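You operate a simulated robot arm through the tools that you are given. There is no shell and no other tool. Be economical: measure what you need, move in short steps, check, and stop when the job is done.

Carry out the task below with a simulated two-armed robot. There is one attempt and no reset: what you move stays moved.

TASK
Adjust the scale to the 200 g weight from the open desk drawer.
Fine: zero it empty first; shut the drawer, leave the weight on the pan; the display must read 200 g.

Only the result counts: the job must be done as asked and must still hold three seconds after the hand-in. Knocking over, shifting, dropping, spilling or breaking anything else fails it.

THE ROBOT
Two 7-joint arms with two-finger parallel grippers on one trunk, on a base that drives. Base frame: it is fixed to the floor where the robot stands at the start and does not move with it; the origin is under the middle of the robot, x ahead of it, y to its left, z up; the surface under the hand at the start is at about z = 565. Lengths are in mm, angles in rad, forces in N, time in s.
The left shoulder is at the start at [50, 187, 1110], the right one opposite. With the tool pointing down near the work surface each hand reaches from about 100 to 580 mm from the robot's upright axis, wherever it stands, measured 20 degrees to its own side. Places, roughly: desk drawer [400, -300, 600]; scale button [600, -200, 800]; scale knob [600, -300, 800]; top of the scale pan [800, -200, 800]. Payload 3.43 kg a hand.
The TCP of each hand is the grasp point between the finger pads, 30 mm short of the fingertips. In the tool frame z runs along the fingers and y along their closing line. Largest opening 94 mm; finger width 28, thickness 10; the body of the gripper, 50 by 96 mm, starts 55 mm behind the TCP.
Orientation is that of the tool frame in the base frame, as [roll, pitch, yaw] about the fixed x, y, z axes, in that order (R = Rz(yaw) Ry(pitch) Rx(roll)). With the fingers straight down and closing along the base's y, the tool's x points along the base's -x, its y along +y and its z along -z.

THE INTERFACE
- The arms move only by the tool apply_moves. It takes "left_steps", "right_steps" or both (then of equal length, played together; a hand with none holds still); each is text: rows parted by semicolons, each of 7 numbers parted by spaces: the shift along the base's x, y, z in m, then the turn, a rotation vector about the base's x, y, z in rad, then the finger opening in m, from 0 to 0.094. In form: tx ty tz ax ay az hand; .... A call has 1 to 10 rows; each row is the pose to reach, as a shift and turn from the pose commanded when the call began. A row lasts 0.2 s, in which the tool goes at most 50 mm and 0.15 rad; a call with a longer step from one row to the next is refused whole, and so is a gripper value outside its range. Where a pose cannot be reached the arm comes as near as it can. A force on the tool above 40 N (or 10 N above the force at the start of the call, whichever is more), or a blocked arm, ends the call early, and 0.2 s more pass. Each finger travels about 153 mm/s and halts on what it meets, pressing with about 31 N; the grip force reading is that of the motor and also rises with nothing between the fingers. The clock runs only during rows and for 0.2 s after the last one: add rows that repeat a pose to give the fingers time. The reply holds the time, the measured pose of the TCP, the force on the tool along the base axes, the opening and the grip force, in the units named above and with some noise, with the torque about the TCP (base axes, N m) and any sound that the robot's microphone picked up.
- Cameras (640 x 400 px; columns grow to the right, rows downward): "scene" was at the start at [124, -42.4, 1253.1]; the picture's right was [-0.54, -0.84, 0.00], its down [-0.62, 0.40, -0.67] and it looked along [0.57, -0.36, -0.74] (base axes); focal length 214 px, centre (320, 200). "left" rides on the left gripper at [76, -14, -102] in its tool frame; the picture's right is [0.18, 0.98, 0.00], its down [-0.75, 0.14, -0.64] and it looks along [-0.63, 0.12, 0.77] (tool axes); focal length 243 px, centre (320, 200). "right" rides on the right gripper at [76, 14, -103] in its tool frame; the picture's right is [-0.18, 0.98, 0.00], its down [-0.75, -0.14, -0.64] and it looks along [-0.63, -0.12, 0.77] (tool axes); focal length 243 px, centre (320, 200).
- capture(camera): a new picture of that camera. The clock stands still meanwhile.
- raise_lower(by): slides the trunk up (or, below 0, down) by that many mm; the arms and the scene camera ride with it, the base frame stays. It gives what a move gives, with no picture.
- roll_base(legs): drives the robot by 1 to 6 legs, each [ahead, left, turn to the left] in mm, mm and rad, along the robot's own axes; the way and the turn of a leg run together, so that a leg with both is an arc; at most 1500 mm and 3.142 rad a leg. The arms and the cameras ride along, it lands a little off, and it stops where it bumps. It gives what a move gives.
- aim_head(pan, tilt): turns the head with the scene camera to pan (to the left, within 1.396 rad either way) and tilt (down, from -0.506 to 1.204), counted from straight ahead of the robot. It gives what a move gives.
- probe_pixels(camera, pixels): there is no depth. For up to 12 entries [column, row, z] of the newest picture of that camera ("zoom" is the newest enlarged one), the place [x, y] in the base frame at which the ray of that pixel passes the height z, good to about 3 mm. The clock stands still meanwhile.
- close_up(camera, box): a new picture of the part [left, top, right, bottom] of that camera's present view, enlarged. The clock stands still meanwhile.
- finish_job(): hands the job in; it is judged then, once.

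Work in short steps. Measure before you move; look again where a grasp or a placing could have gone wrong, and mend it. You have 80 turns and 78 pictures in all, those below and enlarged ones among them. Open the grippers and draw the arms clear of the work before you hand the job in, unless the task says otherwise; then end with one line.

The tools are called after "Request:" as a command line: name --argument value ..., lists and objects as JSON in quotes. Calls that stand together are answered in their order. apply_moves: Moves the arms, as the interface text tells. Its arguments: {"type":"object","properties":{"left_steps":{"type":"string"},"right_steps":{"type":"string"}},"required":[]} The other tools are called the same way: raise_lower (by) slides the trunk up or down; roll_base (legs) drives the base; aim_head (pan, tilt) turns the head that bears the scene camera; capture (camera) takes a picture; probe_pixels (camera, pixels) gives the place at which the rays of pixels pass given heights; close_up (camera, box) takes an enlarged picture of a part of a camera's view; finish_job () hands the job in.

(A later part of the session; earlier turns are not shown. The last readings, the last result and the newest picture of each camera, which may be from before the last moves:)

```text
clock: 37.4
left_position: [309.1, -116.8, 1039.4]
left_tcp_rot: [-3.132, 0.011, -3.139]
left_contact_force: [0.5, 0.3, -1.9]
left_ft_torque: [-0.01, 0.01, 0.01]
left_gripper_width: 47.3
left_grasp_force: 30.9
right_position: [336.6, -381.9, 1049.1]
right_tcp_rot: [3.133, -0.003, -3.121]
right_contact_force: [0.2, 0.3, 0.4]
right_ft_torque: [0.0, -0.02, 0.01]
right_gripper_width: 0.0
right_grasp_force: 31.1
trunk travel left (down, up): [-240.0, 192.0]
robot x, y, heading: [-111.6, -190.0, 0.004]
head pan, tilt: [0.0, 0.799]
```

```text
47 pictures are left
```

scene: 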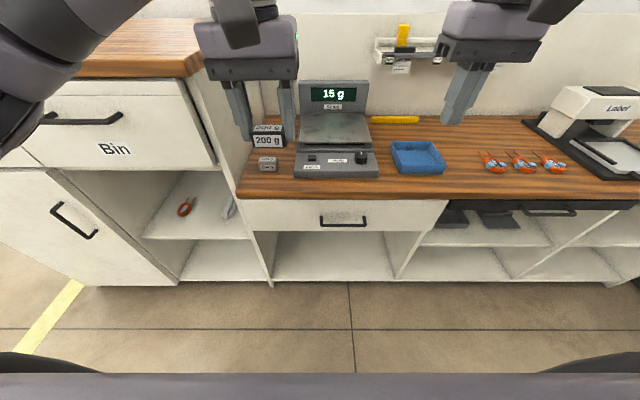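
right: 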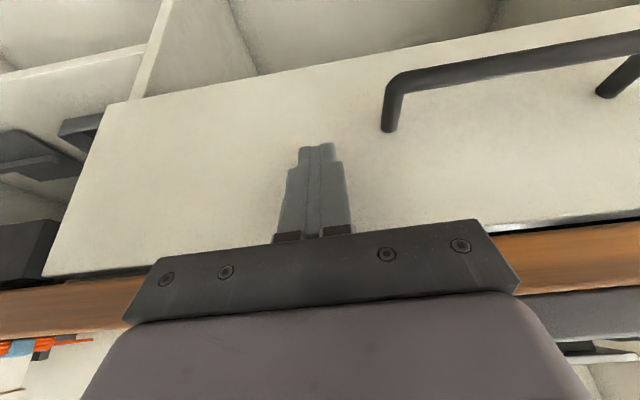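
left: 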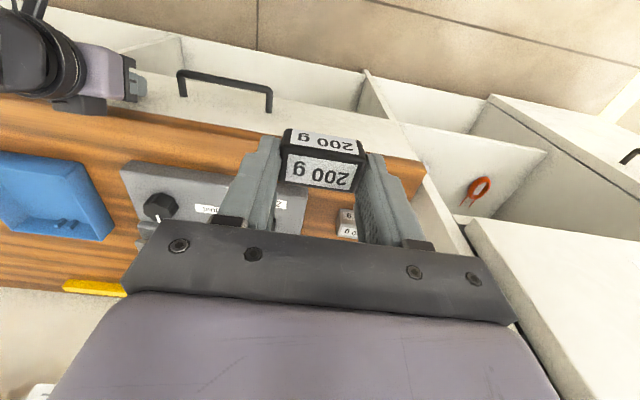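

The drawer is shut and the zero isn't set yet. I drive right 70 mm and ahead 230 mm to bring the scale within reach.

Request:
roll_base --legs '[[0, -70, 0], [230, 0, 0]]'

Request:
capture --camera "scene"

Request:
capture --camera "right"

Request:
capture --camera "left"

```text
clock: 40.0
left_position: [522.2, -187.3, 1046.2]
left_tcp_rot: [-3.133, 0.029, -3.137]
left_contact_force: [0.3, 0.1, -2.7]
left_ft_torque: [-0.04, -0.02, -0.04]
left_gripper_width: 47.5
left_grasp_force: 31.1
right_position: [551.6, -453.2, 1049.6]
right_tcp_rot: [3.132, 0.003, -3.121]
right_contact_force: [-1.0, -0.1, 0.1]
right_ft_torque: [-0.03, 0.02, -0.01]
right_gripper_width: 0.0
right_grasp_force: 30.9
trunk travel left (down, up): [-240.0, 192.0]
robot x, y, heading: [105.7, -258.5, 0.007]
head pan, tilt: [0.0, 0.799]
stopped in leg 2: the robot was blocked; the commanded pose is now the measured one
```

```text
46 pictures are left
```

scene: 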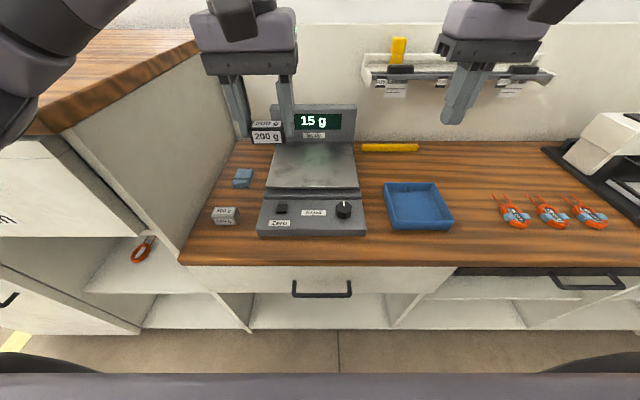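

```text
45 pictures are left
```

right: 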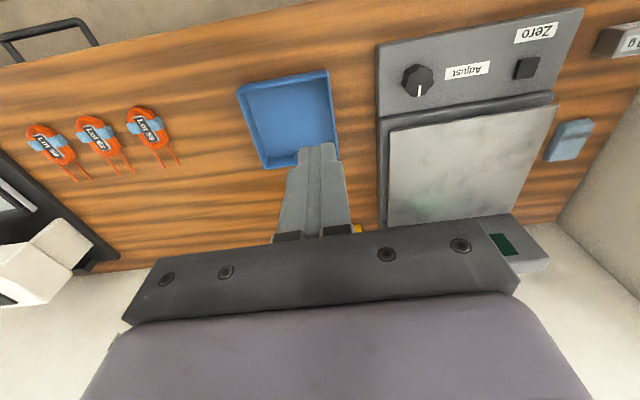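

```text
44 pictures are left
```

left: 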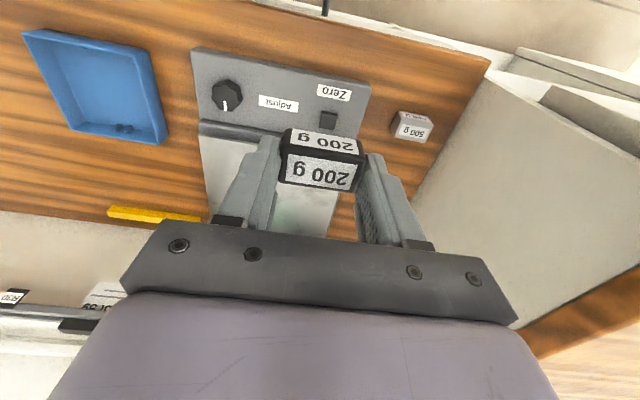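

The base stopped at x≈106, and the left arm probably touched the counter to the left. I triangulate the button, knob and pan from all three cameras.

Request:
probe_pixels --camera "right" --pixels '[[526, 68, 770], [526, 68, 800], [418, 78, 770], [418, 78, 800], [556, 107, 780], [390, 133, 780], [388, 227, 780], [520, 210, 780], [418, 96, 780]]'

Request:
probe_pixels --camera "left" --pixels '[[327, 119, 770], [327, 119, 800], [228, 93, 770], [228, 93, 800]]'

Request:
probe_pixels --camera "scene" --pixels '[[282, 208, 770], [282, 208, 800], [344, 207, 770], [344, 207, 800], [268, 189, 780], [359, 187, 780], [353, 145, 780], [275, 143, 780], [269, 191, 760]]'

Request:
close_up --camera "scene" --box '[230, 90, 390, 250]'

```text
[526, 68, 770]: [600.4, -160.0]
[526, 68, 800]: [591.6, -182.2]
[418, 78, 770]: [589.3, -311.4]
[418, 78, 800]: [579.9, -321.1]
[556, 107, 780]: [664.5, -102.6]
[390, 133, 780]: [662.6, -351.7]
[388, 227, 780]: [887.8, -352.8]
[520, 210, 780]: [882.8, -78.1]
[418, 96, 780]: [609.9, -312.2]
```

```text
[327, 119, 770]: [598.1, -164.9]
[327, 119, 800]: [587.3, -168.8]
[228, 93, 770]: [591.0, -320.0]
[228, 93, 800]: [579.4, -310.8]
```

```text
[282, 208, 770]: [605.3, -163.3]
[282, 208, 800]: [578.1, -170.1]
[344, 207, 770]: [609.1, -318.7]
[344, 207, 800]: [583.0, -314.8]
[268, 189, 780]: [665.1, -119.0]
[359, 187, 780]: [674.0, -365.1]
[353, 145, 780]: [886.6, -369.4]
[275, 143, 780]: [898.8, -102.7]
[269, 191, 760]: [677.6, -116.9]
```

```text
2.50 times, centred on (310, 170) of scene
```

zoom: 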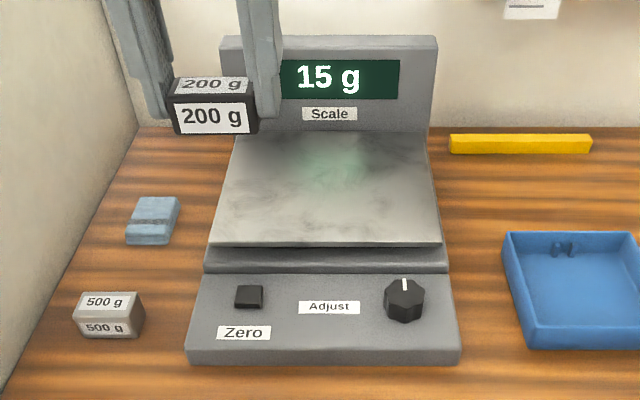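

Button top ≈ (597,−166,778), knob ≈ (586,−316,~790), pan top z≈803 centred near (757,−240). I raise the trunk 80 mm to free the left elbow and draw the left hand aside so the right can reach the button.

Request:
raise_lower --by 80

Request:
apply_moves --left_steps "-0.03 0.02 0 0 0 0 0.03; -0.06 0.04 0 0 0 0 0.03; -0.09 0.06 0 0 0 0 0.03; -0.12 0.08 0 0 0 0 0.03; -0.15 0.1 0 0 0 0 0.03; -0.17 0.12 0 0 0 0 0.03"

Request:
capture --camera "scene"

```text
clock: 41.2
left_position: [526.5, -185.6, 1123.0]
left_tcp_rot: [-3.132, 0.022, -3.135]
left_contact_force: [-0.6, -1.2, -1.7]
left_ft_torque: [0.03, 0.0, -0.02]
left_gripper_width: 47.7
left_grasp_force: 31.2
right_position: [555.0, -451.4, 1127.9]
right_tcp_rot: [3.134, -0.002, -3.122]
right_contact_force: [-0.4, -0.1, -0.2]
right_ft_torque: [-0.04, 0.03, 0.02]
right_gripper_width: 0.0
right_grasp_force: 30.9
trunk travel left (down, up): [-320.0, 112.0]
robot x, y, heading: [109.4, -259.3, 0.004]
head pan, tilt: [0.0, 0.799]
```

```text
clock: 42.6
left_position: [354.6, -65.9, 1123.1]
left_tcp_rot: [-3.129, 0.02, -3.137]
left_contact_force: [0.4, 0.0, -1.4]
left_ft_torque: [0.01, -0.01, -0.02]
left_gripper_width: 47.6
left_grasp_force: 31.4
right_position: [555.3, -450.6, 1128.6]
right_tcp_rot: [3.132, -0.002, -3.121]
right_contact_force: [-0.5, 0.3, -0.6]
right_ft_torque: [-0.03, -0.01, 0.0]
right_gripper_width: 0.1
right_grasp_force: 31.3
trunk travel left (down, up): [-320.0, 112.0]
robot x, y, heading: [105.7, -259.4, 0.008]
head pan, tilt: [0.0, 0.799]
```

```text
42 pictures are left
```

scene: 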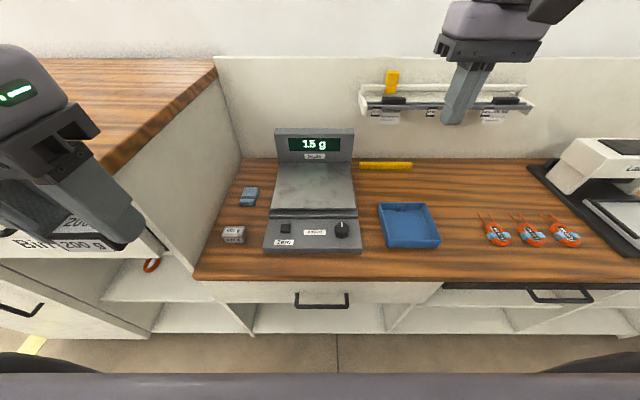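

The view is clear. I bring the right hand's closed fingers above the button, to about (596, −166, 850).

Request:
apply_moves --right_steps "0.01 0.035 0 0 0 0 0; 0.02 0.07 0 0 0 0 0; 0.03 0.105 0 0 0 0 0; 0.04 0.14 -0.02 0 0 0 0; 0.041 0.175 -0.05 0 0 0 0; 0.041 0.21 -0.08 0 0 0 0; 0.041 0.245 -0.11 0 0 0 0; 0.041 0.28 -0.14 0 0 0 0; 0.041 0.284 -0.185 0 0 0 0; 0.041 0.284 -0.23 0 0 0 0"

Request:
capture --camera "right"

Request:
close_up --camera "scene" --box '[230, 100, 390, 260]'

```text
clock: 44.8
left_position: [355.0, -65.7, 1122.5]
left_tcp_rot: [-3.13, 0.021, -3.137]
left_contact_force: [-0.7, 0.3, -1.1]
left_ft_torque: [0.0, -0.01, -0.04]
left_gripper_width: 47.5
left_grasp_force: 30.9
right_position: [503.9, -392.2, 956.2]
right_tcp_rot: [3.132, -0.001, -3.121]
right_contact_force: [0.2, 0.2, -0.2]
right_ft_torque: [-0.01, -0.04, 0.03]
right_gripper_width: 0.0
right_grasp_force: 30.8
right hand out of reach, approached as far as the arm can: row 1, 2, 3, 4, 5, 6, 7, 8, 9, 10
trunk travel left (down, up): [-320.0, 112.0]
robot x, y, heading: [108.3, -258.5, 0.002]
head pan, tilt: [0.0, 0.799]
```

```text
41 pictures are left
```

right: 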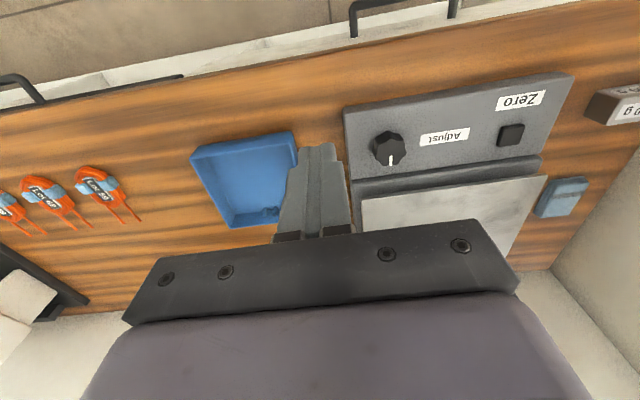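

```text
2.50 times, centred on (310, 180) of scene
```

zoom: 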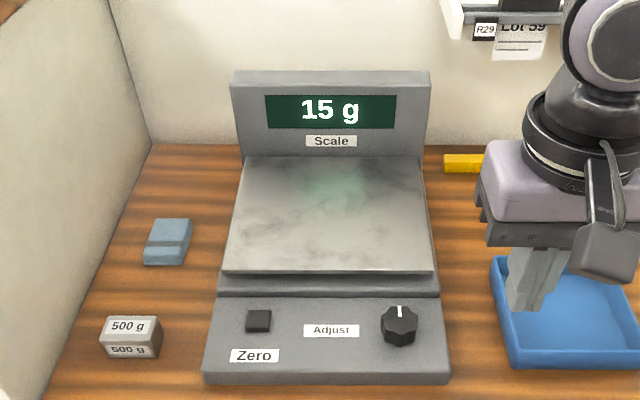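

The reach at that height is limited. I go lower first, then across, then forward.

Request:
apply_moves --right_steps "0 0.03 -0.035 0 0 0 0; 0 0.06 -0.07 0 0 0 0; 0 0.095 -0.1 0 0 0 0; 0 0.135 -0.11 0 0 0 0; 0 0.175 -0.11 0 0 0 0; 0.01 0.215 -0.11 0 0 0 0; 0.04 0.226 -0.11 0 0 0 0; 0.07 0.226 -0.11 0 0 0 0; 0.093 0.226 -0.11 0 0 0 0"

Request:
capture --camera "right"

```text
clock: 46.8
left_position: [354.7, -66.7, 1123.8]
left_tcp_rot: [-3.13, 0.021, -3.138]
left_contact_force: [0.6, -0.5, -3.2]
left_ft_torque: [0.0, -0.01, 0.0]
left_gripper_width: 47.7
left_grasp_force: 30.9
right_position: [496.7, -395.1, 932.5]
right_tcp_rot: [3.132, -0.002, -3.12]
right_contact_force: [0.8, 0.3, -0.1]
right_ft_torque: [0.02, 0.0, -0.02]
right_gripper_width: 0.0
right_grasp_force: 31.0
right hand out of reach, approached as far as the arm can: row 1, 2, 3, 4, 5, 6, 7, 8, 9
trunk travel left (down, up): [-320.0, 112.0]
robot x, y, heading: [109.5, -261.2, 0.003]
head pan, tilt: [0.0, 0.799]
```

```text
39 pictures are left
```

right: 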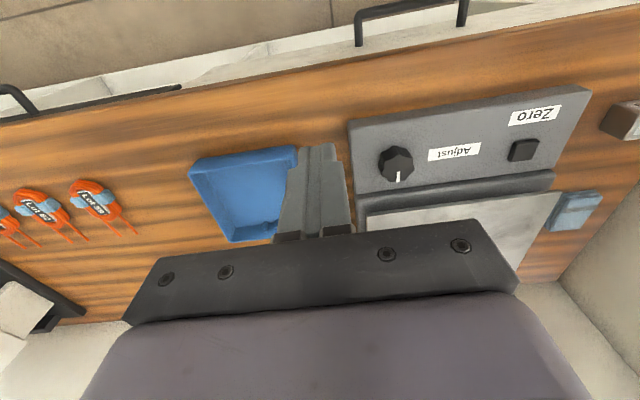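

The arm appears to be stuck in an awkward configuration. I retract it to a comfortable place first.

Request:
apply_moves --right_steps "-0.03 -0.01 0.03 0 0 0 0; -0.06 -0.02 0.06 0 0 0 0; -0.09 -0.03 0.09 0 0 0 0; -0.1 -0.04 0.09 0 0 0 0; -0.1 -0.04 0.06 0 0 0 0; -0.1 -0.04 0.03 0 0 0 0; -0.1 0 -0.01 0 0 0 0; -0.1 0.04 -0.04 0 0 0 0; -0.1 0.08 -0.06 0 0 0 0; -0.1 0.12 -0.06 0 0 0 0"

Request:
capture --camera "scene"

```text
refused: row 7 steps farther than a row can; nothing moved
```

```text
38 pictures are left
```

scene: 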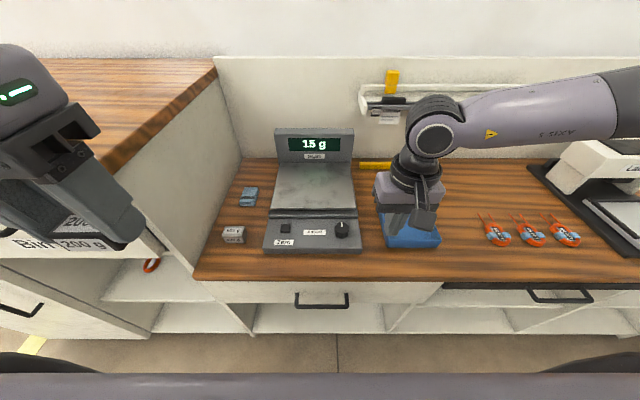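

I redo this with legal steps.

Request:
apply_moves --right_steps "-0.03 -0.01 0.02 0 0 0 0; -0.06 -0.02 0.04 0 0 0 0; -0.09 -0.03 0.04 0 0 0 0; -0.1 -0.03 0.02 0 0 0 0; -0.1 -0.01 0 0 0 0 0; -0.1 0.02 -0.03 0 0 0 0; -0.1 0.06 -0.05 0 0 0 0; -0.1 0.1 -0.05 0 0 0 0; -0.1 0.14 -0.05 0 0 0 0; -0.1 0.18 -0.05 0 0 0 0"

```text
clock: 49.0
left_position: [356.0, -65.8, 1123.5]
left_tcp_rot: [-3.13, 0.021, -3.137]
left_contact_force: [-0.4, -0.8, -2.2]
left_ft_torque: [0.0, -0.03, 0.02]
left_gripper_width: 47.3
left_grasp_force: 31.2
right_position: [401.8, -380.4, 924.7]
right_tcp_rot: [3.133, -0.002, -3.121]
right_contact_force: [0.2, -0.4, -0.5]
right_ft_torque: [0.0, 0.03, 0.01]
right_gripper_width: 0.2
right_grasp_force: 30.6
right hand out of reach, approached as far as the arm can: row 6, 7, 8, 9, 10
trunk travel left (down, up): [-320.0, 112.0]
robot x, y, heading: [103.4, -259.6, 0.007]
head pan, tilt: [0.0, 0.799]
```

The right arm is at some joint limit. I test whether a yaw turn frees it: turn by +0.45, then try down.

Request:
apply_moves --right_steps "0 0 0 0 0 0.15 0; 0 0 0 0 0 0.3 0; 0 0 0 0 0 0.45 0; 0 0 -0.03 0 0 0.45 0; 0 0 -0.06 0 0 0.45 0"

Request:
apply_moves --right_steps "0 0 0 0 0 -0.15 0; 0 0 0 0 0 -0.3 0; 0 0 0 0 0 -0.45 0; 0 0 0 0 0 -0.6 0; 0 0 0 0 0 -0.75 0;0 0 0 0 0 -0.9 0; 0 0 -0.03 0 0 -0.9 0; 0 0 -0.06 0 0 -0.9 0"

```text
clock: 50.2
left_position: [355.9, -68.5, 1123.0]
left_tcp_rot: [-3.131, 0.022, -3.137]
left_contact_force: [0.3, 0.9, -2.0]
left_ft_torque: [0.01, 0.03, -0.01]
left_gripper_width: 47.4
left_grasp_force: 30.7
right_position: [399.9, -401.0, 874.4]
right_tcp_rot: [3.13, 0.001, -2.672]
right_contact_force: [-0.3, -0.2, -0.3]
right_ft_torque: [0.01, -0.02, 0.0]
right_gripper_width: 0.4
right_grasp_force: 30.9
right hand out of reach, approached as far as the arm can: row 4, 5
trunk travel left (down, up): [-320.0, 112.0]
robot x, y, heading: [108.9, -262.0, 0.004]
head pan, tilt: [0.0, 0.799]
```

```text
clock: 52.0
left_position: [355.2, -66.3, 1123.1]
left_tcp_rot: [-3.131, 0.02, -3.138]
left_contact_force: [0.4, -0.5, -1.9]
left_ft_torque: [-0.01, 0.03, 0.0]
left_gripper_width: 47.5
left_grasp_force: 31.4
right_position: [399.7, -427.2, 832.0]
right_tcp_rot: [3.13, -0.004, 2.712]
right_contact_force: [0.6, -0.4, 0.8]
right_ft_torque: [0.04, 0.02, 0.03]
right_gripper_width: 0.0
right_grasp_force: 31.3
right hand out of reach, approached as far as the arm can: row 7, 8
trunk travel left (down, up): [-320.0, 112.0]
robot x, y, heading: [105.6, -257.4, 0.001]
head pan, tilt: [0.0, 0.799]
```

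Lower positions push the hand outward, so the elbow is in the wrong branch. I raise the hand, go inward at height, and then descend.

Request:
apply_moves --right_steps "0 0 0.04 0 0 0.1 0; 0 0 0.085 0 0 0.25 0; 0 0 0.13 0 0 0.4 0; 0 0 0.175 0 0 0.43 0; 0 0 0.22 0 0 0.43 0; 0 0 0.265 0 0 0.43 0; 0 0.03 0.29 0 0 0.43 0; 0 0.07 0.29 0 0 0.43 0; 0 0.11 0.29 0 0 0.43 0; 0 0.15 0.29 0 0 0.43 0"

Request:
apply_moves --right_steps "0.02 0.03 -0.02 0 0 0 0; 0.04 0.06 -0.05 0 0 0 0; 0.05 0.08 -0.09 0 0 0 0; 0.06 0.1 -0.13 0 0 0 0; 0.06 0.1 -0.17 0 0 0 0; 0.06 0.1 -0.21 0 0 0 0"

Request:
capture --camera "scene"

```text
clock: 54.2
left_position: [354.5, -65.8, 1122.7]
left_tcp_rot: [-3.129, 0.023, -3.136]
left_contact_force: [0.4, 1.3, -1.9]
left_ft_torque: [0.02, -0.03, 0.0]
left_gripper_width: 47.5
left_grasp_force: 31.1
right_position: [406.8, -373.3, 1120.5]
right_tcp_rot: [3.132, 0.001, -3.141]
right_contact_force: [-0.1, -0.2, 0.6]
right_ft_torque: [0.0, -0.03, 0.03]
right_gripper_width: 0.1
right_grasp_force: 31.0
right hand out of reach, approached as far as the arm can: row 8, 9, 10
trunk travel left (down, up): [-320.0, 112.0]
robot x, y, heading: [107.1, -258.5, 0.002]
head pan, tilt: [0.0, 0.799]
```

```text
clock: 55.6
left_position: [354.8, -66.0, 1122.7]
left_tcp_rot: [-3.131, 0.02, -3.136]
left_contact_force: [-0.5, 0.0, -1.2]
left_ft_torque: [0.01, 0.02, 0.0]
left_gripper_width: 47.6
left_grasp_force: 31.4
right_position: [447.3, -378.8, 941.5]
right_tcp_rot: [3.13, -0.001, 3.141]
right_contact_force: [-1.2, 0.1, 0.1]
right_ft_torque: [-0.03, 0.02, 0.04]
right_gripper_width: 0.0
right_grasp_force: 30.8
right hand out of reach, approached as far as the arm can: row 1, 2, 3, 4, 5, 6
trunk travel left (down, up): [-320.0, 112.0]
robot x, y, heading: [108.6, -261.2, 0.004]
head pan, tilt: [0.0, 0.799]
```

```text
37 pictures are left
```

scene: 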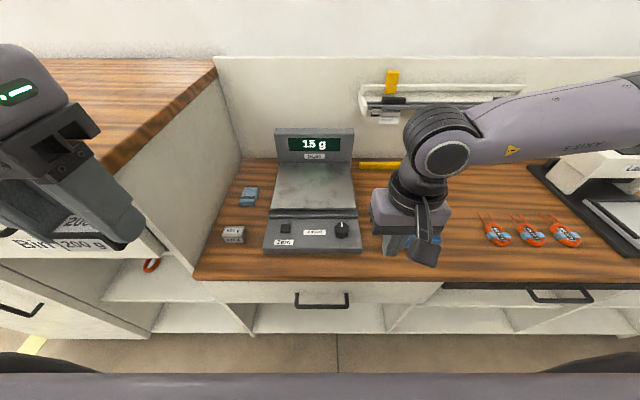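

The right hand can't go further inward than y≈−375. Turning the base left instead brings the right arm's lane over the button, so I back off 20 mm and turn 0.45 rad.

Request:
roll_base --legs '[[-25, 0, 0], [0, 0, 0.45]]'

Request:
aim_head --pan -0.35 --tilt 0.75

Request:
capture --camera "scene"

```text
clock: 57.7
left_position: [222.5, 22.6, 1123.0]
left_tcp_rot: [-3.129, 0.021, -2.689]
left_contact_force: [-0.8, 0.6, -2.5]
left_ft_torque: [0.04, 0.01, 0.02]
left_gripper_width: 47.7
left_grasp_force: 31.3
right_position: [439.3, -219.6, 942.6]
right_tcp_rot: [3.134, -0.002, -2.691]
right_contact_force: [0.2, -0.5, -0.1]
right_ft_torque: [-0.02, -0.02, 0.01]
right_gripper_width: 0.0
right_grasp_force: 30.4
trunk travel left (down, up): [-320.0, 112.0]
robot x, y, heading: [85.1, -260.6, 0.455]
head pan, tilt: [0.0, 0.799]
```

```text
clock: 58.5
left_position: [221.4, 22.6, 1123.7]
left_tcp_rot: [-3.132, 0.02, -2.689]
left_contact_force: [0.8, -0.2, -1.8]
left_ft_torque: [0.0, 0.01, 0.03]
left_gripper_width: 47.6
left_grasp_force: 30.9
right_position: [440.9, -220.2, 942.4]
right_tcp_rot: [3.131, -0.001, -2.692]
right_contact_force: [-0.7, 0.7, -0.2]
right_ft_torque: [-0.03, -0.02, 0.05]
right_gripper_width: 0.0
right_grasp_force: 31.6
trunk travel left (down, up): [-320.0, 112.0]
robot x, y, heading: [80.8, -262.3, 0.456]
head pan, tilt: [-0.351, 0.75]
```

```text
36 pictures are left
```

scene: 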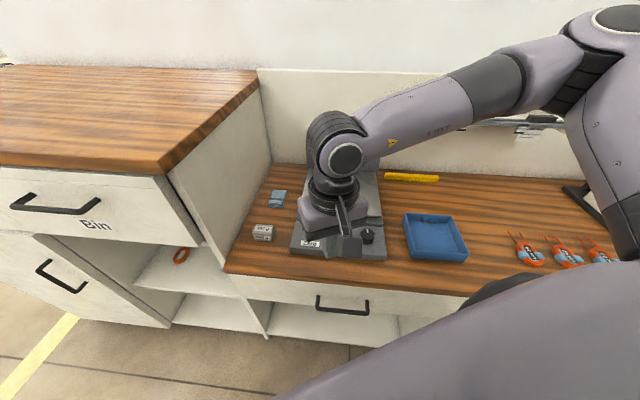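

The right hand is now in a good lane. I extend it to above the button.

Request:
apply_moves --right_steps "0.035 0.012 -0.01 0 0 0 0; 0.07 0.025 -0.02 0 0 0 0; 0.105 0.037 -0.035 0 0 0 0; 0.14 0.049 -0.05 0 0 0 0; 0.157 0.054 -0.07 0 0 0 0; 0.157 0.054 -0.09 0 0 0 0"

Request:
capture --camera "right"

```text
clock: 59.9
left_position: [222.6, 21.8, 1123.4]
left_tcp_rot: [-3.132, 0.02, -2.688]
left_contact_force: [-0.4, -0.2, -1.8]
left_ft_torque: [-0.01, 0.0, 0.0]
left_gripper_width: 47.6
left_grasp_force: 31.1
right_position: [580.4, -236.9, 886.1]
right_tcp_rot: [3.13, 0.001, -2.693]
right_contact_force: [-0.3, -0.6, -0.2]
right_ft_torque: [0.02, -0.02, -0.01]
right_gripper_width: 0.2
right_grasp_force: 30.7
right hand out of reach, approached as far as the arm can: row 1, 2, 3, 4, 5, 6
trunk travel left (down, up): [-320.0, 112.0]
robot x, y, heading: [84.3, -258.6, 0.456]
head pan, tilt: [-0.351, 0.75]
```

```text
35 pictures are left
```

right: 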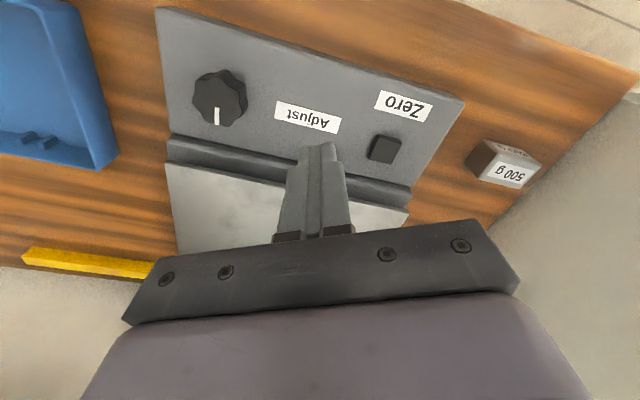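

Close: the hand is at (580,−237,886), and lower heights push it outward. I turn 0.2 rad more and then command the button position at z 840.

Request:
roll_base --legs '[[0, 0, 0.2]]'

Request:
capture --camera "right"

```text
clock: 61.1
left_position: [162.3, 43.7, 1122.8]
left_tcp_rot: [-3.131, 0.02, -2.484]
left_contact_force: [0.2, -0.5, -3.1]
left_ft_torque: [0.01, -0.03, 0.0]
left_gripper_width: 47.5
left_grasp_force: 30.8
right_position: [565.9, -135.4, 887.2]
right_tcp_rot: [3.13, 0.001, -2.491]
right_contact_force: [-0.3, -0.5, -0.5]
right_ft_torque: [-0.02, 0.01, -0.02]
right_gripper_width: 0.0
right_grasp_force: 30.9
trunk travel left (down, up): [-320.0, 112.0]
robot x, y, heading: [82.3, -261.0, 0.655]
head pan, tilt: [-0.351, 0.75]
```

```text
34 pictures are left
```

right: 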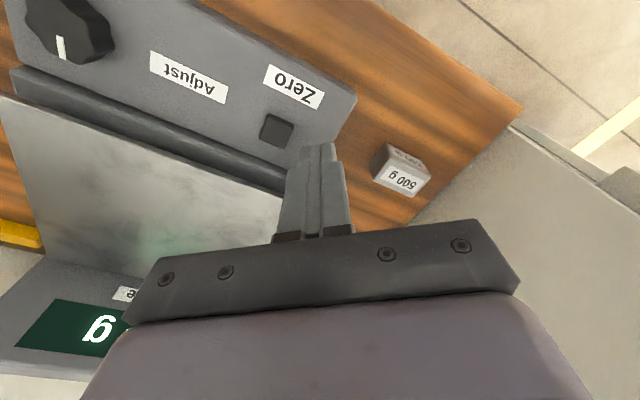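

I re-measure the button in this near view, centred at about (277,131).

Request:
probe_pixels --camera "right" --pixels '[[277, 129, 778], [277, 129, 770], [263, 138, 778], [291, 120, 778], [282, 147, 778]]'

Request:
apply_moves --right_steps "0.015 -0.015 -0.01 0 0 0 0; 0.03 -0.03 -0.025 0 0 0 0; 0.03 -0.03 -0.04 0 0 0 0; 0.03 -0.03 -0.04 0 0 0 0"

Request:
capture --camera "right"

```text
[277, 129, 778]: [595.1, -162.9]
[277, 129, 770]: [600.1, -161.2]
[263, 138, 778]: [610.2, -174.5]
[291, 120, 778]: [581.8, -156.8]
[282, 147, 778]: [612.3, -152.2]
```

```text
clock: 62.1
left_position: [162.9, 44.9, 1123.1]
left_tcp_rot: [-3.132, 0.022, -2.484]
left_contact_force: [0.1, 1.2, -1.7]
left_ft_torque: [0.01, -0.01, -0.01]
left_gripper_width: 47.6
left_grasp_force: 31.2
right_position: [595.2, -166.5, 846.9]
right_tcp_rot: [3.131, 0.0, -2.49]
right_contact_force: [-0.5, -0.4, 0.5]
right_ft_torque: [0.02, -0.01, 0.01]
right_gripper_width: 0.1
right_grasp_force: 31.1
trunk travel left (down, up): [-320.0, 112.0]
robot x, y, heading: [79.8, -255.9, 0.654]
head pan, tilt: [-0.351, 0.75]
```

```text
33 pictures are left
```

right: 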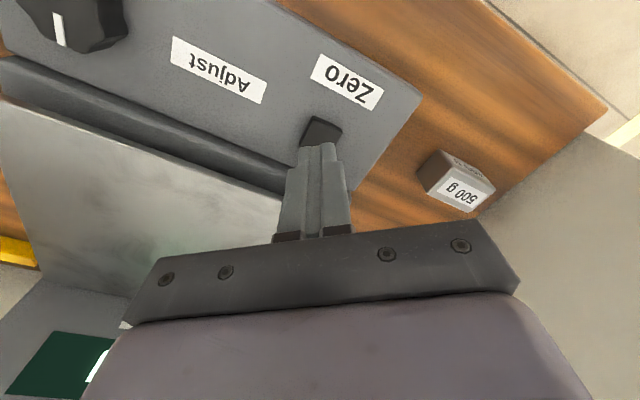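

The fingertips are aligned with the button. I press down gently with small steps and come back up.

Request:
apply_moves --right_steps "0.002 0.002 -0.02 0 0 0 0; 0.002 0.002 -0.034 0 0 0 0; 0.002 0.002 -0.038 0 0 0 0; 0.002 0.002 -0.041 0 0 0 0; 0.002 0.002 -0.044 0 0 0 0; 0.002 0.002 -0.044 0 0 0 0; 0.002 0.002 0.0 0 0 0 0; 0.002 0.002 0.02 0 0 0 0"

Request:
capture --camera "right"

Request:
capture --camera "scene"

```text
clock: 63.9
left_position: [163.2, 45.3, 1123.5]
left_tcp_rot: [-3.129, 0.024, -2.485]
left_contact_force: [-0.6, 1.7, -2.1]
left_ft_torque: [0.0, 0.04, 0.01]
left_gripper_width: 47.5
left_grasp_force: 30.8
right_position: [596.5, -164.5, 866.5]
right_tcp_rot: [3.129, 0.002, -2.489]
right_contact_force: [-0.6, -0.6, 0.1]
right_ft_torque: [-0.02, 0.02, 0.01]
right_gripper_width: 0.1
right_grasp_force: 31.1
right hand out of reach, approached as far as the arm can: row 1, 2, 3, 4, 5, 6
trunk travel left (down, up): [-320.0, 112.0]
robot x, y, heading: [83.8, -260.4, 0.656]
head pan, tilt: [-0.351, 0.75]
```

```text
32 pictures are left
```

right: 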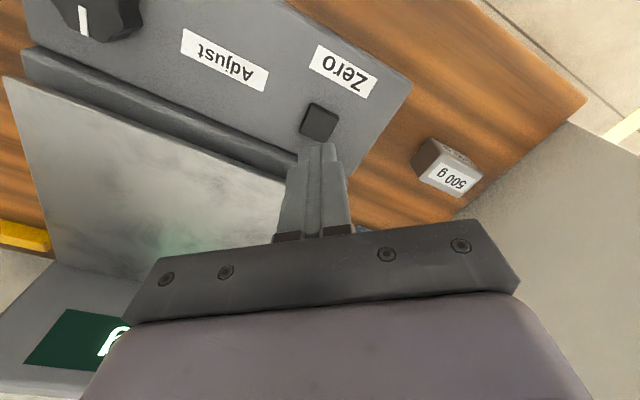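

```text
31 pictures are left
```

scene: 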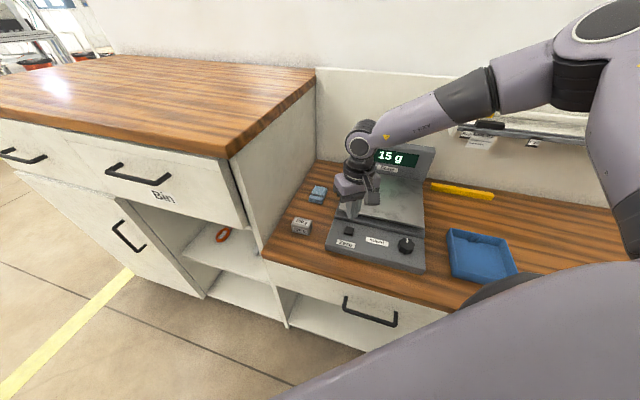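

The arm bottoms out there, and the display still reads 15 g. I raise the hand, then lower the trunk by 80 mm to gain room.

Request:
apply_moves --right_steps "0 0 0.02 0 0 0 0; 0 0 0.04 0 0 0 0"

Request:
raise_lower --by -80

Request:
capture --camera "right"

```text
clock: 64.5
left_position: [161.9, 44.6, 1123.2]
left_tcp_rot: [-3.129, 0.021, -2.487]
left_contact_force: [0.6, 0.4, -2.4]
left_ft_torque: [0.0, -0.01, 0.01]
left_gripper_width: 47.8
left_grasp_force: 30.9
right_position: [596.2, -164.7, 907.1]
right_tcp_rot: [3.133, -0.002, -2.49]
right_contact_force: [0.4, 0.2, 0.1]
right_ft_torque: [0.02, -0.03, 0.0]
right_gripper_width: 0.0
right_grasp_force: 30.9
trunk travel left (down, up): [-320.0, 112.0]
robot x, y, heading: [81.5, -256.6, 0.658]
head pan, tilt: [-0.351, 0.75]
```

```text
clock: 65.6
left_position: [163.3, 44.3, 1044.0]
left_tcp_rot: [-3.129, 0.023, -2.484]
left_contact_force: [0.3, 0.3, -2.7]
left_ft_torque: [0.01, -0.01, 0.01]
left_gripper_width: 47.3
left_grasp_force: 31.1
right_position: [597.2, -164.6, 827.4]
right_tcp_rot: [3.131, 0.0, -2.491]
right_contact_force: [0.3, -0.2, 0.2]
right_ft_torque: [0.03, -0.02, -0.02]
right_gripper_width: 0.1
right_grasp_force: 31.2
trunk travel left (down, up): [-240.0, 192.0]
robot x, y, heading: [86.2, -260.2, 0.655]
head pan, tilt: [-0.351, 0.75]
```

```text
30 pictures are left
```

right: 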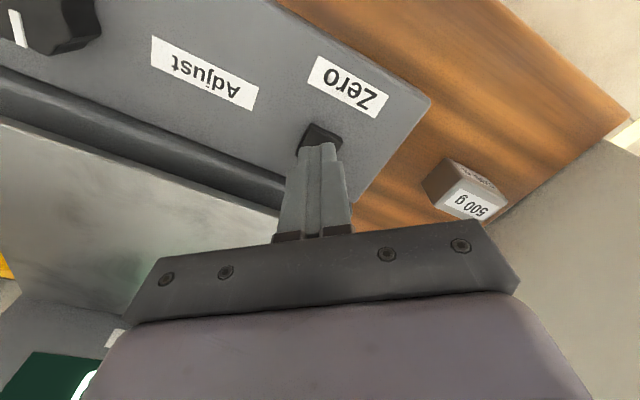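

The tips are over the button at z≈797. I press down.

Request:
apply_moves --right_steps "0 0 -0.012 0 0 0 0; 0 0 -0.018 0 0 0 0; 0 0 -0.021 0 0 0 0; 0 0 -0.024 0 0 0 0; 0 0 -0.026 0 0 0 0; 0 0 -0.026 0 0 0 0; 0 0 -0.01 0 0 0 0; 0 0 0.01 0 0 0 0"

Request:
capture --camera "scene"

```text
clock: 67.4
left_position: [163.6, 43.9, 1043.8]
left_tcp_rot: [-3.132, 0.02, -2.485]
left_contact_force: [0.5, 0.6, -1.8]
left_ft_torque: [-0.04, 0.0, 0.0]
left_gripper_width: 47.6
left_grasp_force: 31.5
right_position: [595.0, -164.8, 836.6]
right_tcp_rot: [3.131, -0.001, -2.489]
right_contact_force: [0.7, -0.5, 0.4]
right_ft_torque: [0.02, 0.0, 0.05]
right_gripper_width: 0.2
right_grasp_force: 31.5
trunk travel left (down, up): [-240.0, 192.0]
robot x, y, heading: [85.0, -261.8, 0.651]
head pan, tilt: [-0.351, 0.75]
heard: click
```

```text
29 pictures are left
```

scene: 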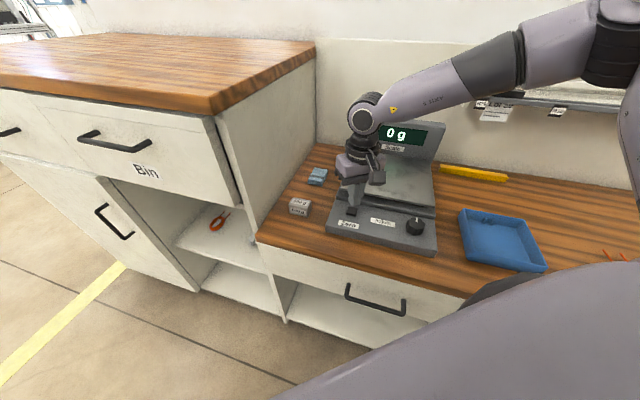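

Heard a click and the display reads 0 g. Next I raise the right hand and check the side counter's height, for the turn that brings the left arm over the pan.

Request:
probe_pixels --camera "scene" --pixels '[[213, 106, 900], [213, 106, 1000], [213, 106, 1050], [315, 43, 900], [315, 43, 1000], [315, 43, 1050], [257, 240, 745]]'

Request:
apply_moves --right_steps "-0.01 -0.01 0.03 0 0 0 0; -0.02 -0.02 0.07 0 0 0 0; -0.04 -0.04 0.11 0 0 0 0; -0.07 -0.06 0.15 0 0 0 0; -0.1 -0.08 0.18 0 0 0 0; -0.13 -0.1 0.2 0 0 0 0; -0.16 -0.12 0.2 0 0 0 0"

Request:
close_up --camera "scene" --box '[260, 90, 460, 260]'

```text
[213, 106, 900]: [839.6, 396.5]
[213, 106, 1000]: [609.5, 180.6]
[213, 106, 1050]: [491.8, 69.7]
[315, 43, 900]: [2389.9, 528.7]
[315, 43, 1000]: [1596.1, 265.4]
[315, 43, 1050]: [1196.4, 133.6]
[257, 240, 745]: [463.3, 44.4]
```

```text
refused: row 4 steps farther than a row can; nothing moved
```

```text
2.35 times, centred on (360, 175) of scene
```

zoom: 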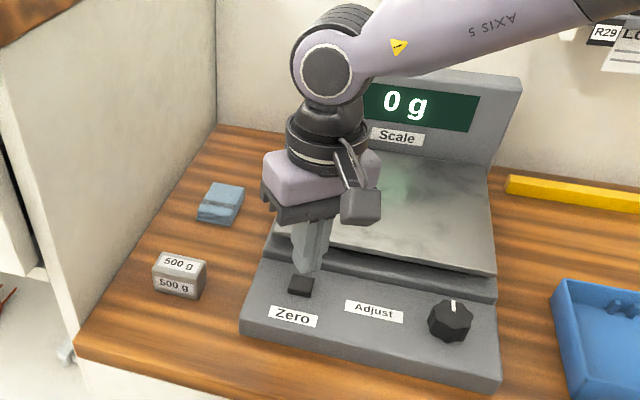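

The side counter's top is at z≈1055, so I'll raise the trunk to carry the left elbow over it. First I lift and retract the right hand, with legal steps.

Request:
apply_moves --right_steps "0 0 0.04 0 0 0 0; -0.01 -0.01 0.08 0 0 0 0; -0.03 -0.02 0.11 0 0 0 0; -0.06 -0.035 0.13 0 0 0 0; -0.09 -0.05 0.15 0 0 0 0; -0.12 -0.07 0.16 0 0 0 0; -0.15 -0.09 0.17 0 0 0 0; -0.18 -0.11 0.17 0 0 0 0"

Request:
raise_lower --by 180

Request:
roll_base --legs '[[0, 0, -1.1]]'

Request:
aim_head --pan 0.4 --tilt 0.85

Request:
capture --camera "scene"

```text
clock: 69.2
left_position: [163.1, 45.1, 1042.7]
left_tcp_rot: [-3.131, 0.022, -2.486]
left_contact_force: [-0.3, -0.9, -2.8]
left_ft_torque: [-0.01, 0.02, 0.0]
left_gripper_width: 47.4
left_grasp_force: 30.4
right_position: [416.5, -273.3, 1008.1]
right_tcp_rot: [3.132, 0.0, -2.491]
right_contact_force: [-1.8, -0.3, 0.8]
right_ft_torque: [-0.03, -0.01, -0.02]
right_gripper_width: 0.1
right_grasp_force: 31.0
trunk travel left (down, up): [-240.0, 192.0]
robot x, y, heading: [79.5, -262.8, 0.658]
head pan, tilt: [-0.351, 0.75]
```

```text
clock: 71.2
left_position: [164.1, 44.9, 1223.7]
left_tcp_rot: [-3.131, 0.021, -2.484]
left_contact_force: [-0.3, -0.2, -2.1]
left_ft_torque: [-0.03, -0.02, -0.02]
left_gripper_width: 47.4
left_grasp_force: 31.4
right_position: [417.0, -275.1, 1187.6]
right_tcp_rot: [3.131, 0.0, -2.491]
right_contact_force: [-0.2, -0.5, 0.5]
right_ft_torque: [0.02, -0.03, 0.0]
right_gripper_width: 0.0
right_grasp_force: 30.9
trunk travel left (down, up): [-420.0, 12.0]
robot x, y, heading: [84.6, -259.3, 0.655]
head pan, tilt: [-0.351, 0.75]
```

```text
clock: 74.4
left_position: [388.6, -191.0, 1221.9]
left_tcp_rot: [-3.132, 0.02, 2.707]
left_contact_force: [0.1, 0.3, -1.8]
left_ft_torque: [-0.02, 0.01, -0.02]
left_gripper_width: 47.6
left_grasp_force: 31.1
right_position: [224.3, -563.7, 1188.4]
right_tcp_rot: [3.131, 0.001, 2.704]
right_contact_force: [-0.5, -0.1, 0.1]
right_ft_torque: [0.0, -0.03, 0.01]
right_gripper_width: 0.0
right_grasp_force: 31.1
trunk travel left (down, up): [-420.0, 12.0]
robot x, y, heading: [79.6, -258.6, -0.435]
head pan, tilt: [-0.351, 0.75]
```

```text
clock: 75.5
left_position: [389.9, -190.2, 1222.5]
left_tcp_rot: [-3.13, 0.021, 2.707]
left_contact_force: [1.1, -0.2, -2.5]
left_ft_torque: [0.0, 0.01, 0.0]
left_gripper_width: 47.5
left_grasp_force: 31.2
right_position: [224.8, -563.7, 1186.4]
right_tcp_rot: [3.132, 0.0, 2.703]
right_contact_force: [0.4, -0.8, 0.1]
right_ft_torque: [0.01, -0.02, 0.02]
right_gripper_width: 0.0
right_grasp_force: 31.0
trunk travel left (down, up): [-420.0, 12.0]
robot x, y, heading: [82.5, -258.2, -0.44]
head pan, tilt: [0.4, 0.85]
```

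```text
27 pictures are left
```

scene: 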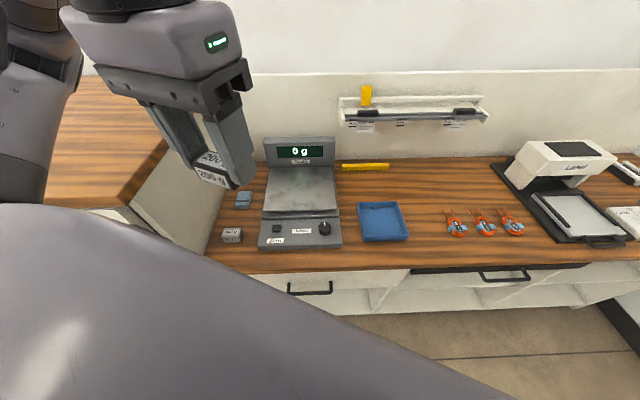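

The display shows 0 g and the drawer is shut. I extend the left hand down and forward toward (640, −215, 930).

Request:
apply_moves --left_steps "0.02 0 -0.03 0 0 0 0.03; 0.04 0 -0.065 0 0 0 0.03; 0.06 -0.005 -0.1 0 0 0 0.03; 0.085 -0.01 -0.135 0 0 0 0.03; 0.11 -0.015 -0.17 0 0 0 0.03; 0.14 -0.02 -0.205 0 0 0 0.03; 0.17 -0.025 -0.235 0 0 0 0.03; 0.2 -0.025 -0.26 0 0 0 0.03; 0.23 -0.025 -0.28 0 0 0 0.03; 0.26 -0.025 -0.29 0 0 0 0.03"

Request:
capture --camera "scene"

Request:
capture --camera "left"

```text
clock: 77.7
left_position: [656.6, -206.7, 947.0]
left_tcp_rot: [3.141, 0.045, 2.726]
left_contact_force: [0.6, 0.4, -1.7]
left_ft_torque: [0.02, 0.0, 0.02]
left_gripper_width: 47.8
left_grasp_force: 30.7
right_position: [219.7, -561.4, 1189.5]
right_tcp_rot: [3.13, 0.004, 2.704]
right_contact_force: [0.2, -0.2, 0.9]
right_ft_torque: [-0.01, 0.0, 0.0]
right_gripper_width: 0.1
right_grasp_force: 31.0
trunk travel left (down, up): [-420.0, 12.0]
robot x, y, heading: [82.1, -259.1, -0.435]
head pan, tilt: [0.4, 0.85]
```

```text
26 pictures are left
```

scene: 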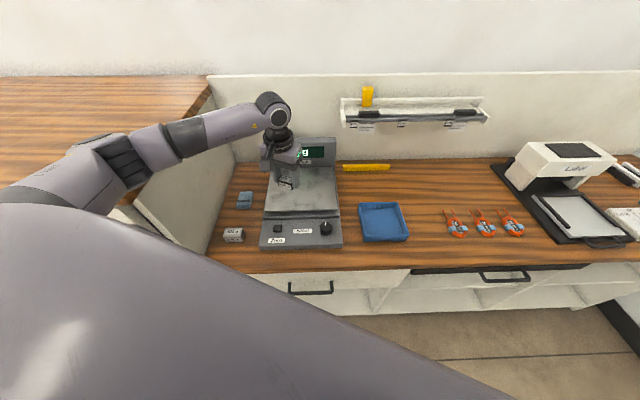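

```text
25 pictures are left
```

left: 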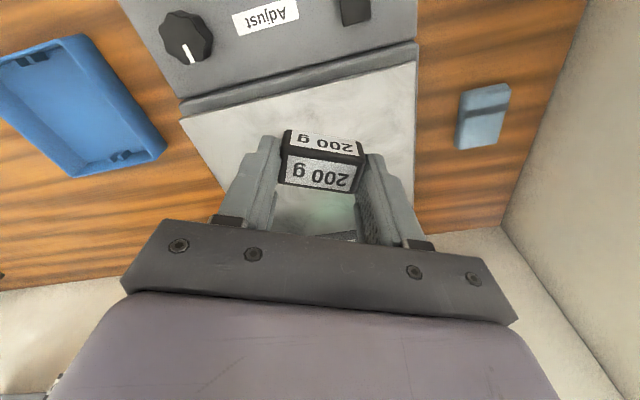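

The weight is over the pan's front. I measure the pan edges in this view.

Request:
probe_pixels --camera "left" --pixels '[[182, 122, 800], [415, 62, 800], [413, 205, 800], [232, 190, 800], [300, 92, 800], [355, 10, 778], [185, 35, 790], [182, 122, 785], [415, 62, 785]]'

Request:
apply_moves --left_steps "0.02 -0.005 -0.01 0 0 0 0.03; 0.04 -0.01 -0.02 0 0 0 0.03; 0.05 -0.018 -0.04 0 0 0 0.03; 0.055 -0.018 -0.06 0 0 0 0.03; 0.055 -0.018 -0.075 0 0 0 0.03"

Request:
capture --camera "left"

```text
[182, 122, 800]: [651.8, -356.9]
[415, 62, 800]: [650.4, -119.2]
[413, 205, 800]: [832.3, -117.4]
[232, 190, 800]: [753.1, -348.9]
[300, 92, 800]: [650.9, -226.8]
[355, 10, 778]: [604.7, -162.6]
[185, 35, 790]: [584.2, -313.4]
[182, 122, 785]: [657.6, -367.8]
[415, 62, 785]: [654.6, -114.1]
```

```text
clock: 78.9
left_position: [703.0, -233.5, 857.4]
left_tcp_rot: [-3.132, 0.024, 2.704]
left_contact_force: [0.4, 0.4, -1.9]
left_ft_torque: [-0.01, -0.01, 0.0]
left_gripper_width: 47.5
left_grasp_force: 30.9
right_position: [224.4, -563.5, 1186.2]
right_tcp_rot: [3.132, 0.0, 2.704]
right_contact_force: [-0.1, -0.4, 0.3]
right_ft_torque: [-0.03, -0.01, -0.02]
right_gripper_width: 0.0
right_grasp_force: 30.7
trunk travel left (down, up): [-420.0, 12.0]
robot x, y, heading: [82.8, -257.9, -0.435]
head pan, tilt: [0.4, 0.85]
```

```text
24 pictures are left
```

left: 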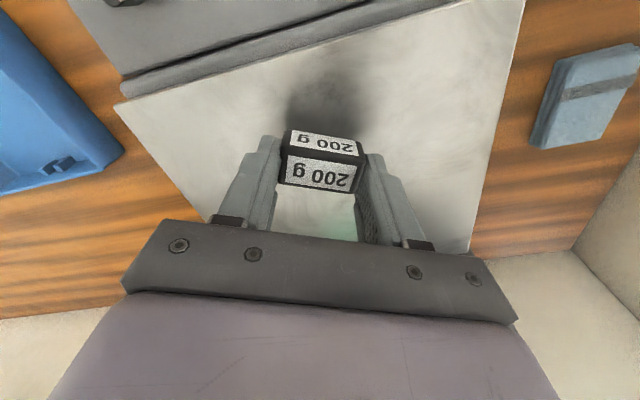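

The weight is at (703,−233), about 20 mm above the pan. I lower it by small steps.

Request:
apply_moves --left_steps "0 0 -0.006 0 0 0 0.03; 0 0 -0.01 0 0 0 0.03; 0 0 -0.013 0 0 0 0.03; 0 0 -0.015 0 0 0 0.03"

Request:
close_up --camera "left" --box '[220, 80, 420, 220]'

Request:
close_up --camera "scene" --box '[230, 90, 370, 260]'

```text
clock: 79.9
left_position: [704.3, -234.4, 843.7]
left_tcp_rot: [-3.13, 0.021, 2.706]
left_contact_force: [0.1, -0.9, -1.8]
left_ft_torque: [0.0, -0.02, 0.05]
left_gripper_width: 47.2
left_grasp_force: 31.0
right_position: [224.6, -562.9, 1187.3]
right_tcp_rot: [3.132, -0.001, 2.704]
right_contact_force: [-0.1, 0.2, 0.4]
right_ft_torque: [-0.02, 0.01, 0.01]
right_gripper_width: 0.0
right_grasp_force: 31.0
trunk travel left (down, up): [-420.0, 12.0]
robot x, y, heading: [82.4, -257.2, -0.436]
head pan, tilt: [0.4, 0.85]
```

```text
2.86 times, centred on (320, 150) of left
```

zoom: 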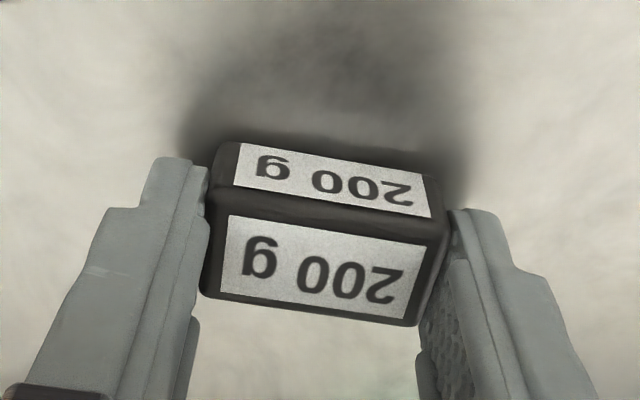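

```text
2.35 times, centred on (300, 175) of scene
```

zoom: 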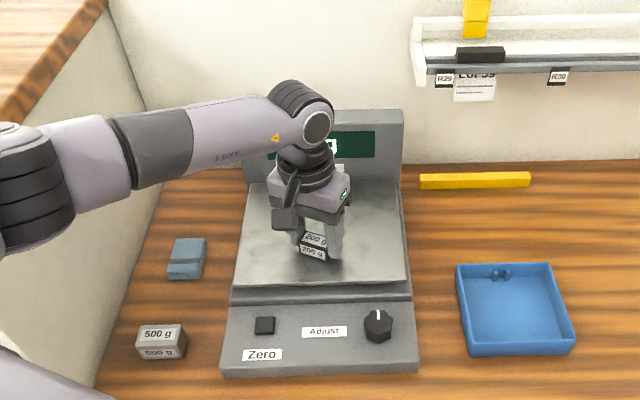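

There's no contact yet. I go on by 2 mm rows.

Request:
apply_moves --left_steps "0 0 -0.002 0 0 0 0.03; 0 0 -0.004 0 0 0 0.03; 0 0 -0.006 0 0 0 0.03; 0 0 -0.007 0 0 0 0.03"

```text
clock: 80.9
left_position: [703.8, -234.4, 836.3]
left_tcp_rot: [-3.131, 0.023, 2.706]
left_contact_force: [-0.9, 1.7, 5.1]
left_ft_torque: [0.25, 0.04, -0.02]
left_gripper_width: 47.5
left_grasp_force: 30.8
right_position: [224.1, -562.7, 1188.4]
right_tcp_rot: [3.131, -0.001, 2.704]
right_contact_force: [0.3, 0.6, -0.3]
right_ft_torque: [0.06, 0.01, -0.01]
right_gripper_width: 0.2
right_grasp_force: 31.3
trunk travel left (down, up): [-420.0, 12.0]
robot x, y, heading: [82.1, -259.3, -0.434]
head pan, tilt: [0.4, 0.85]
```

Contact at z 836 (force +7 N). I open slowly and lift straight up.

Request:
apply_moves --left_steps "0 0 0 0 0 0 0.045; 0 0 0 0 0 0 0.052; 0 0 0 0 0 0 0.07; 0 0 0 0 0 0 0.075; 0 0 0.02 0 0 0 0.075; 0 0 0.05 0 0 0 0.075; 0 0 0.08 0 0 0 0.075; -0.03 0 0.1 0 0 0 0.075; -0.07 0 0.12 0 0 0 0.075; -0.11 0 0.14 0 0 0 0.075"

Request:
close_up --camera "scene" --box '[230, 90, 370, 260]'

Request:
capture --camera "left"

```text
clock: 83.1
left_position: [593.5, -231.5, 975.8]
left_tcp_rot: [-3.131, 0.021, 2.708]
left_contact_force: [-0.7, -0.7, 0.2]
left_ft_torque: [-0.01, -0.03, 0.01]
left_gripper_width: 75.0
left_grasp_force: 0.0
right_position: [223.9, -563.2, 1187.7]
right_tcp_rot: [3.133, 0.001, 2.705]
right_contact_force: [0.0, 0.3, 0.4]
right_ft_torque: [0.0, 0.0, 0.01]
right_gripper_width: 0.0
right_grasp_force: 30.7
trunk travel left (down, up): [-420.0, 12.0]
robot x, y, heading: [83.2, -259.3, -0.441]
head pan, tilt: [0.4, 0.85]
```

```text
2.35 times, centred on (300, 175) of scene
```

zoom: 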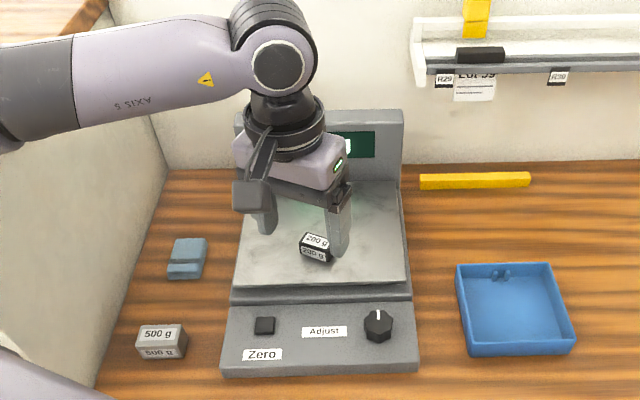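

```text
20 pictures are left
```

left: 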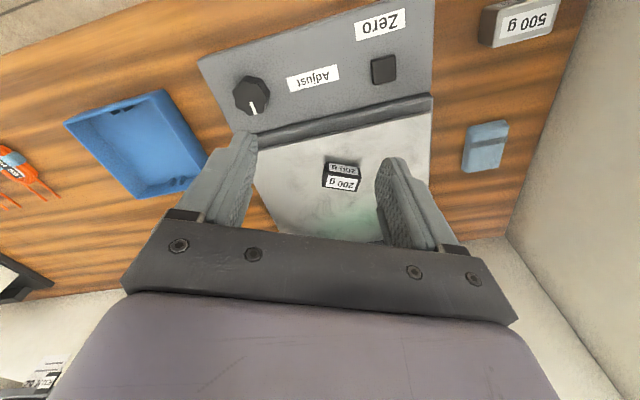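

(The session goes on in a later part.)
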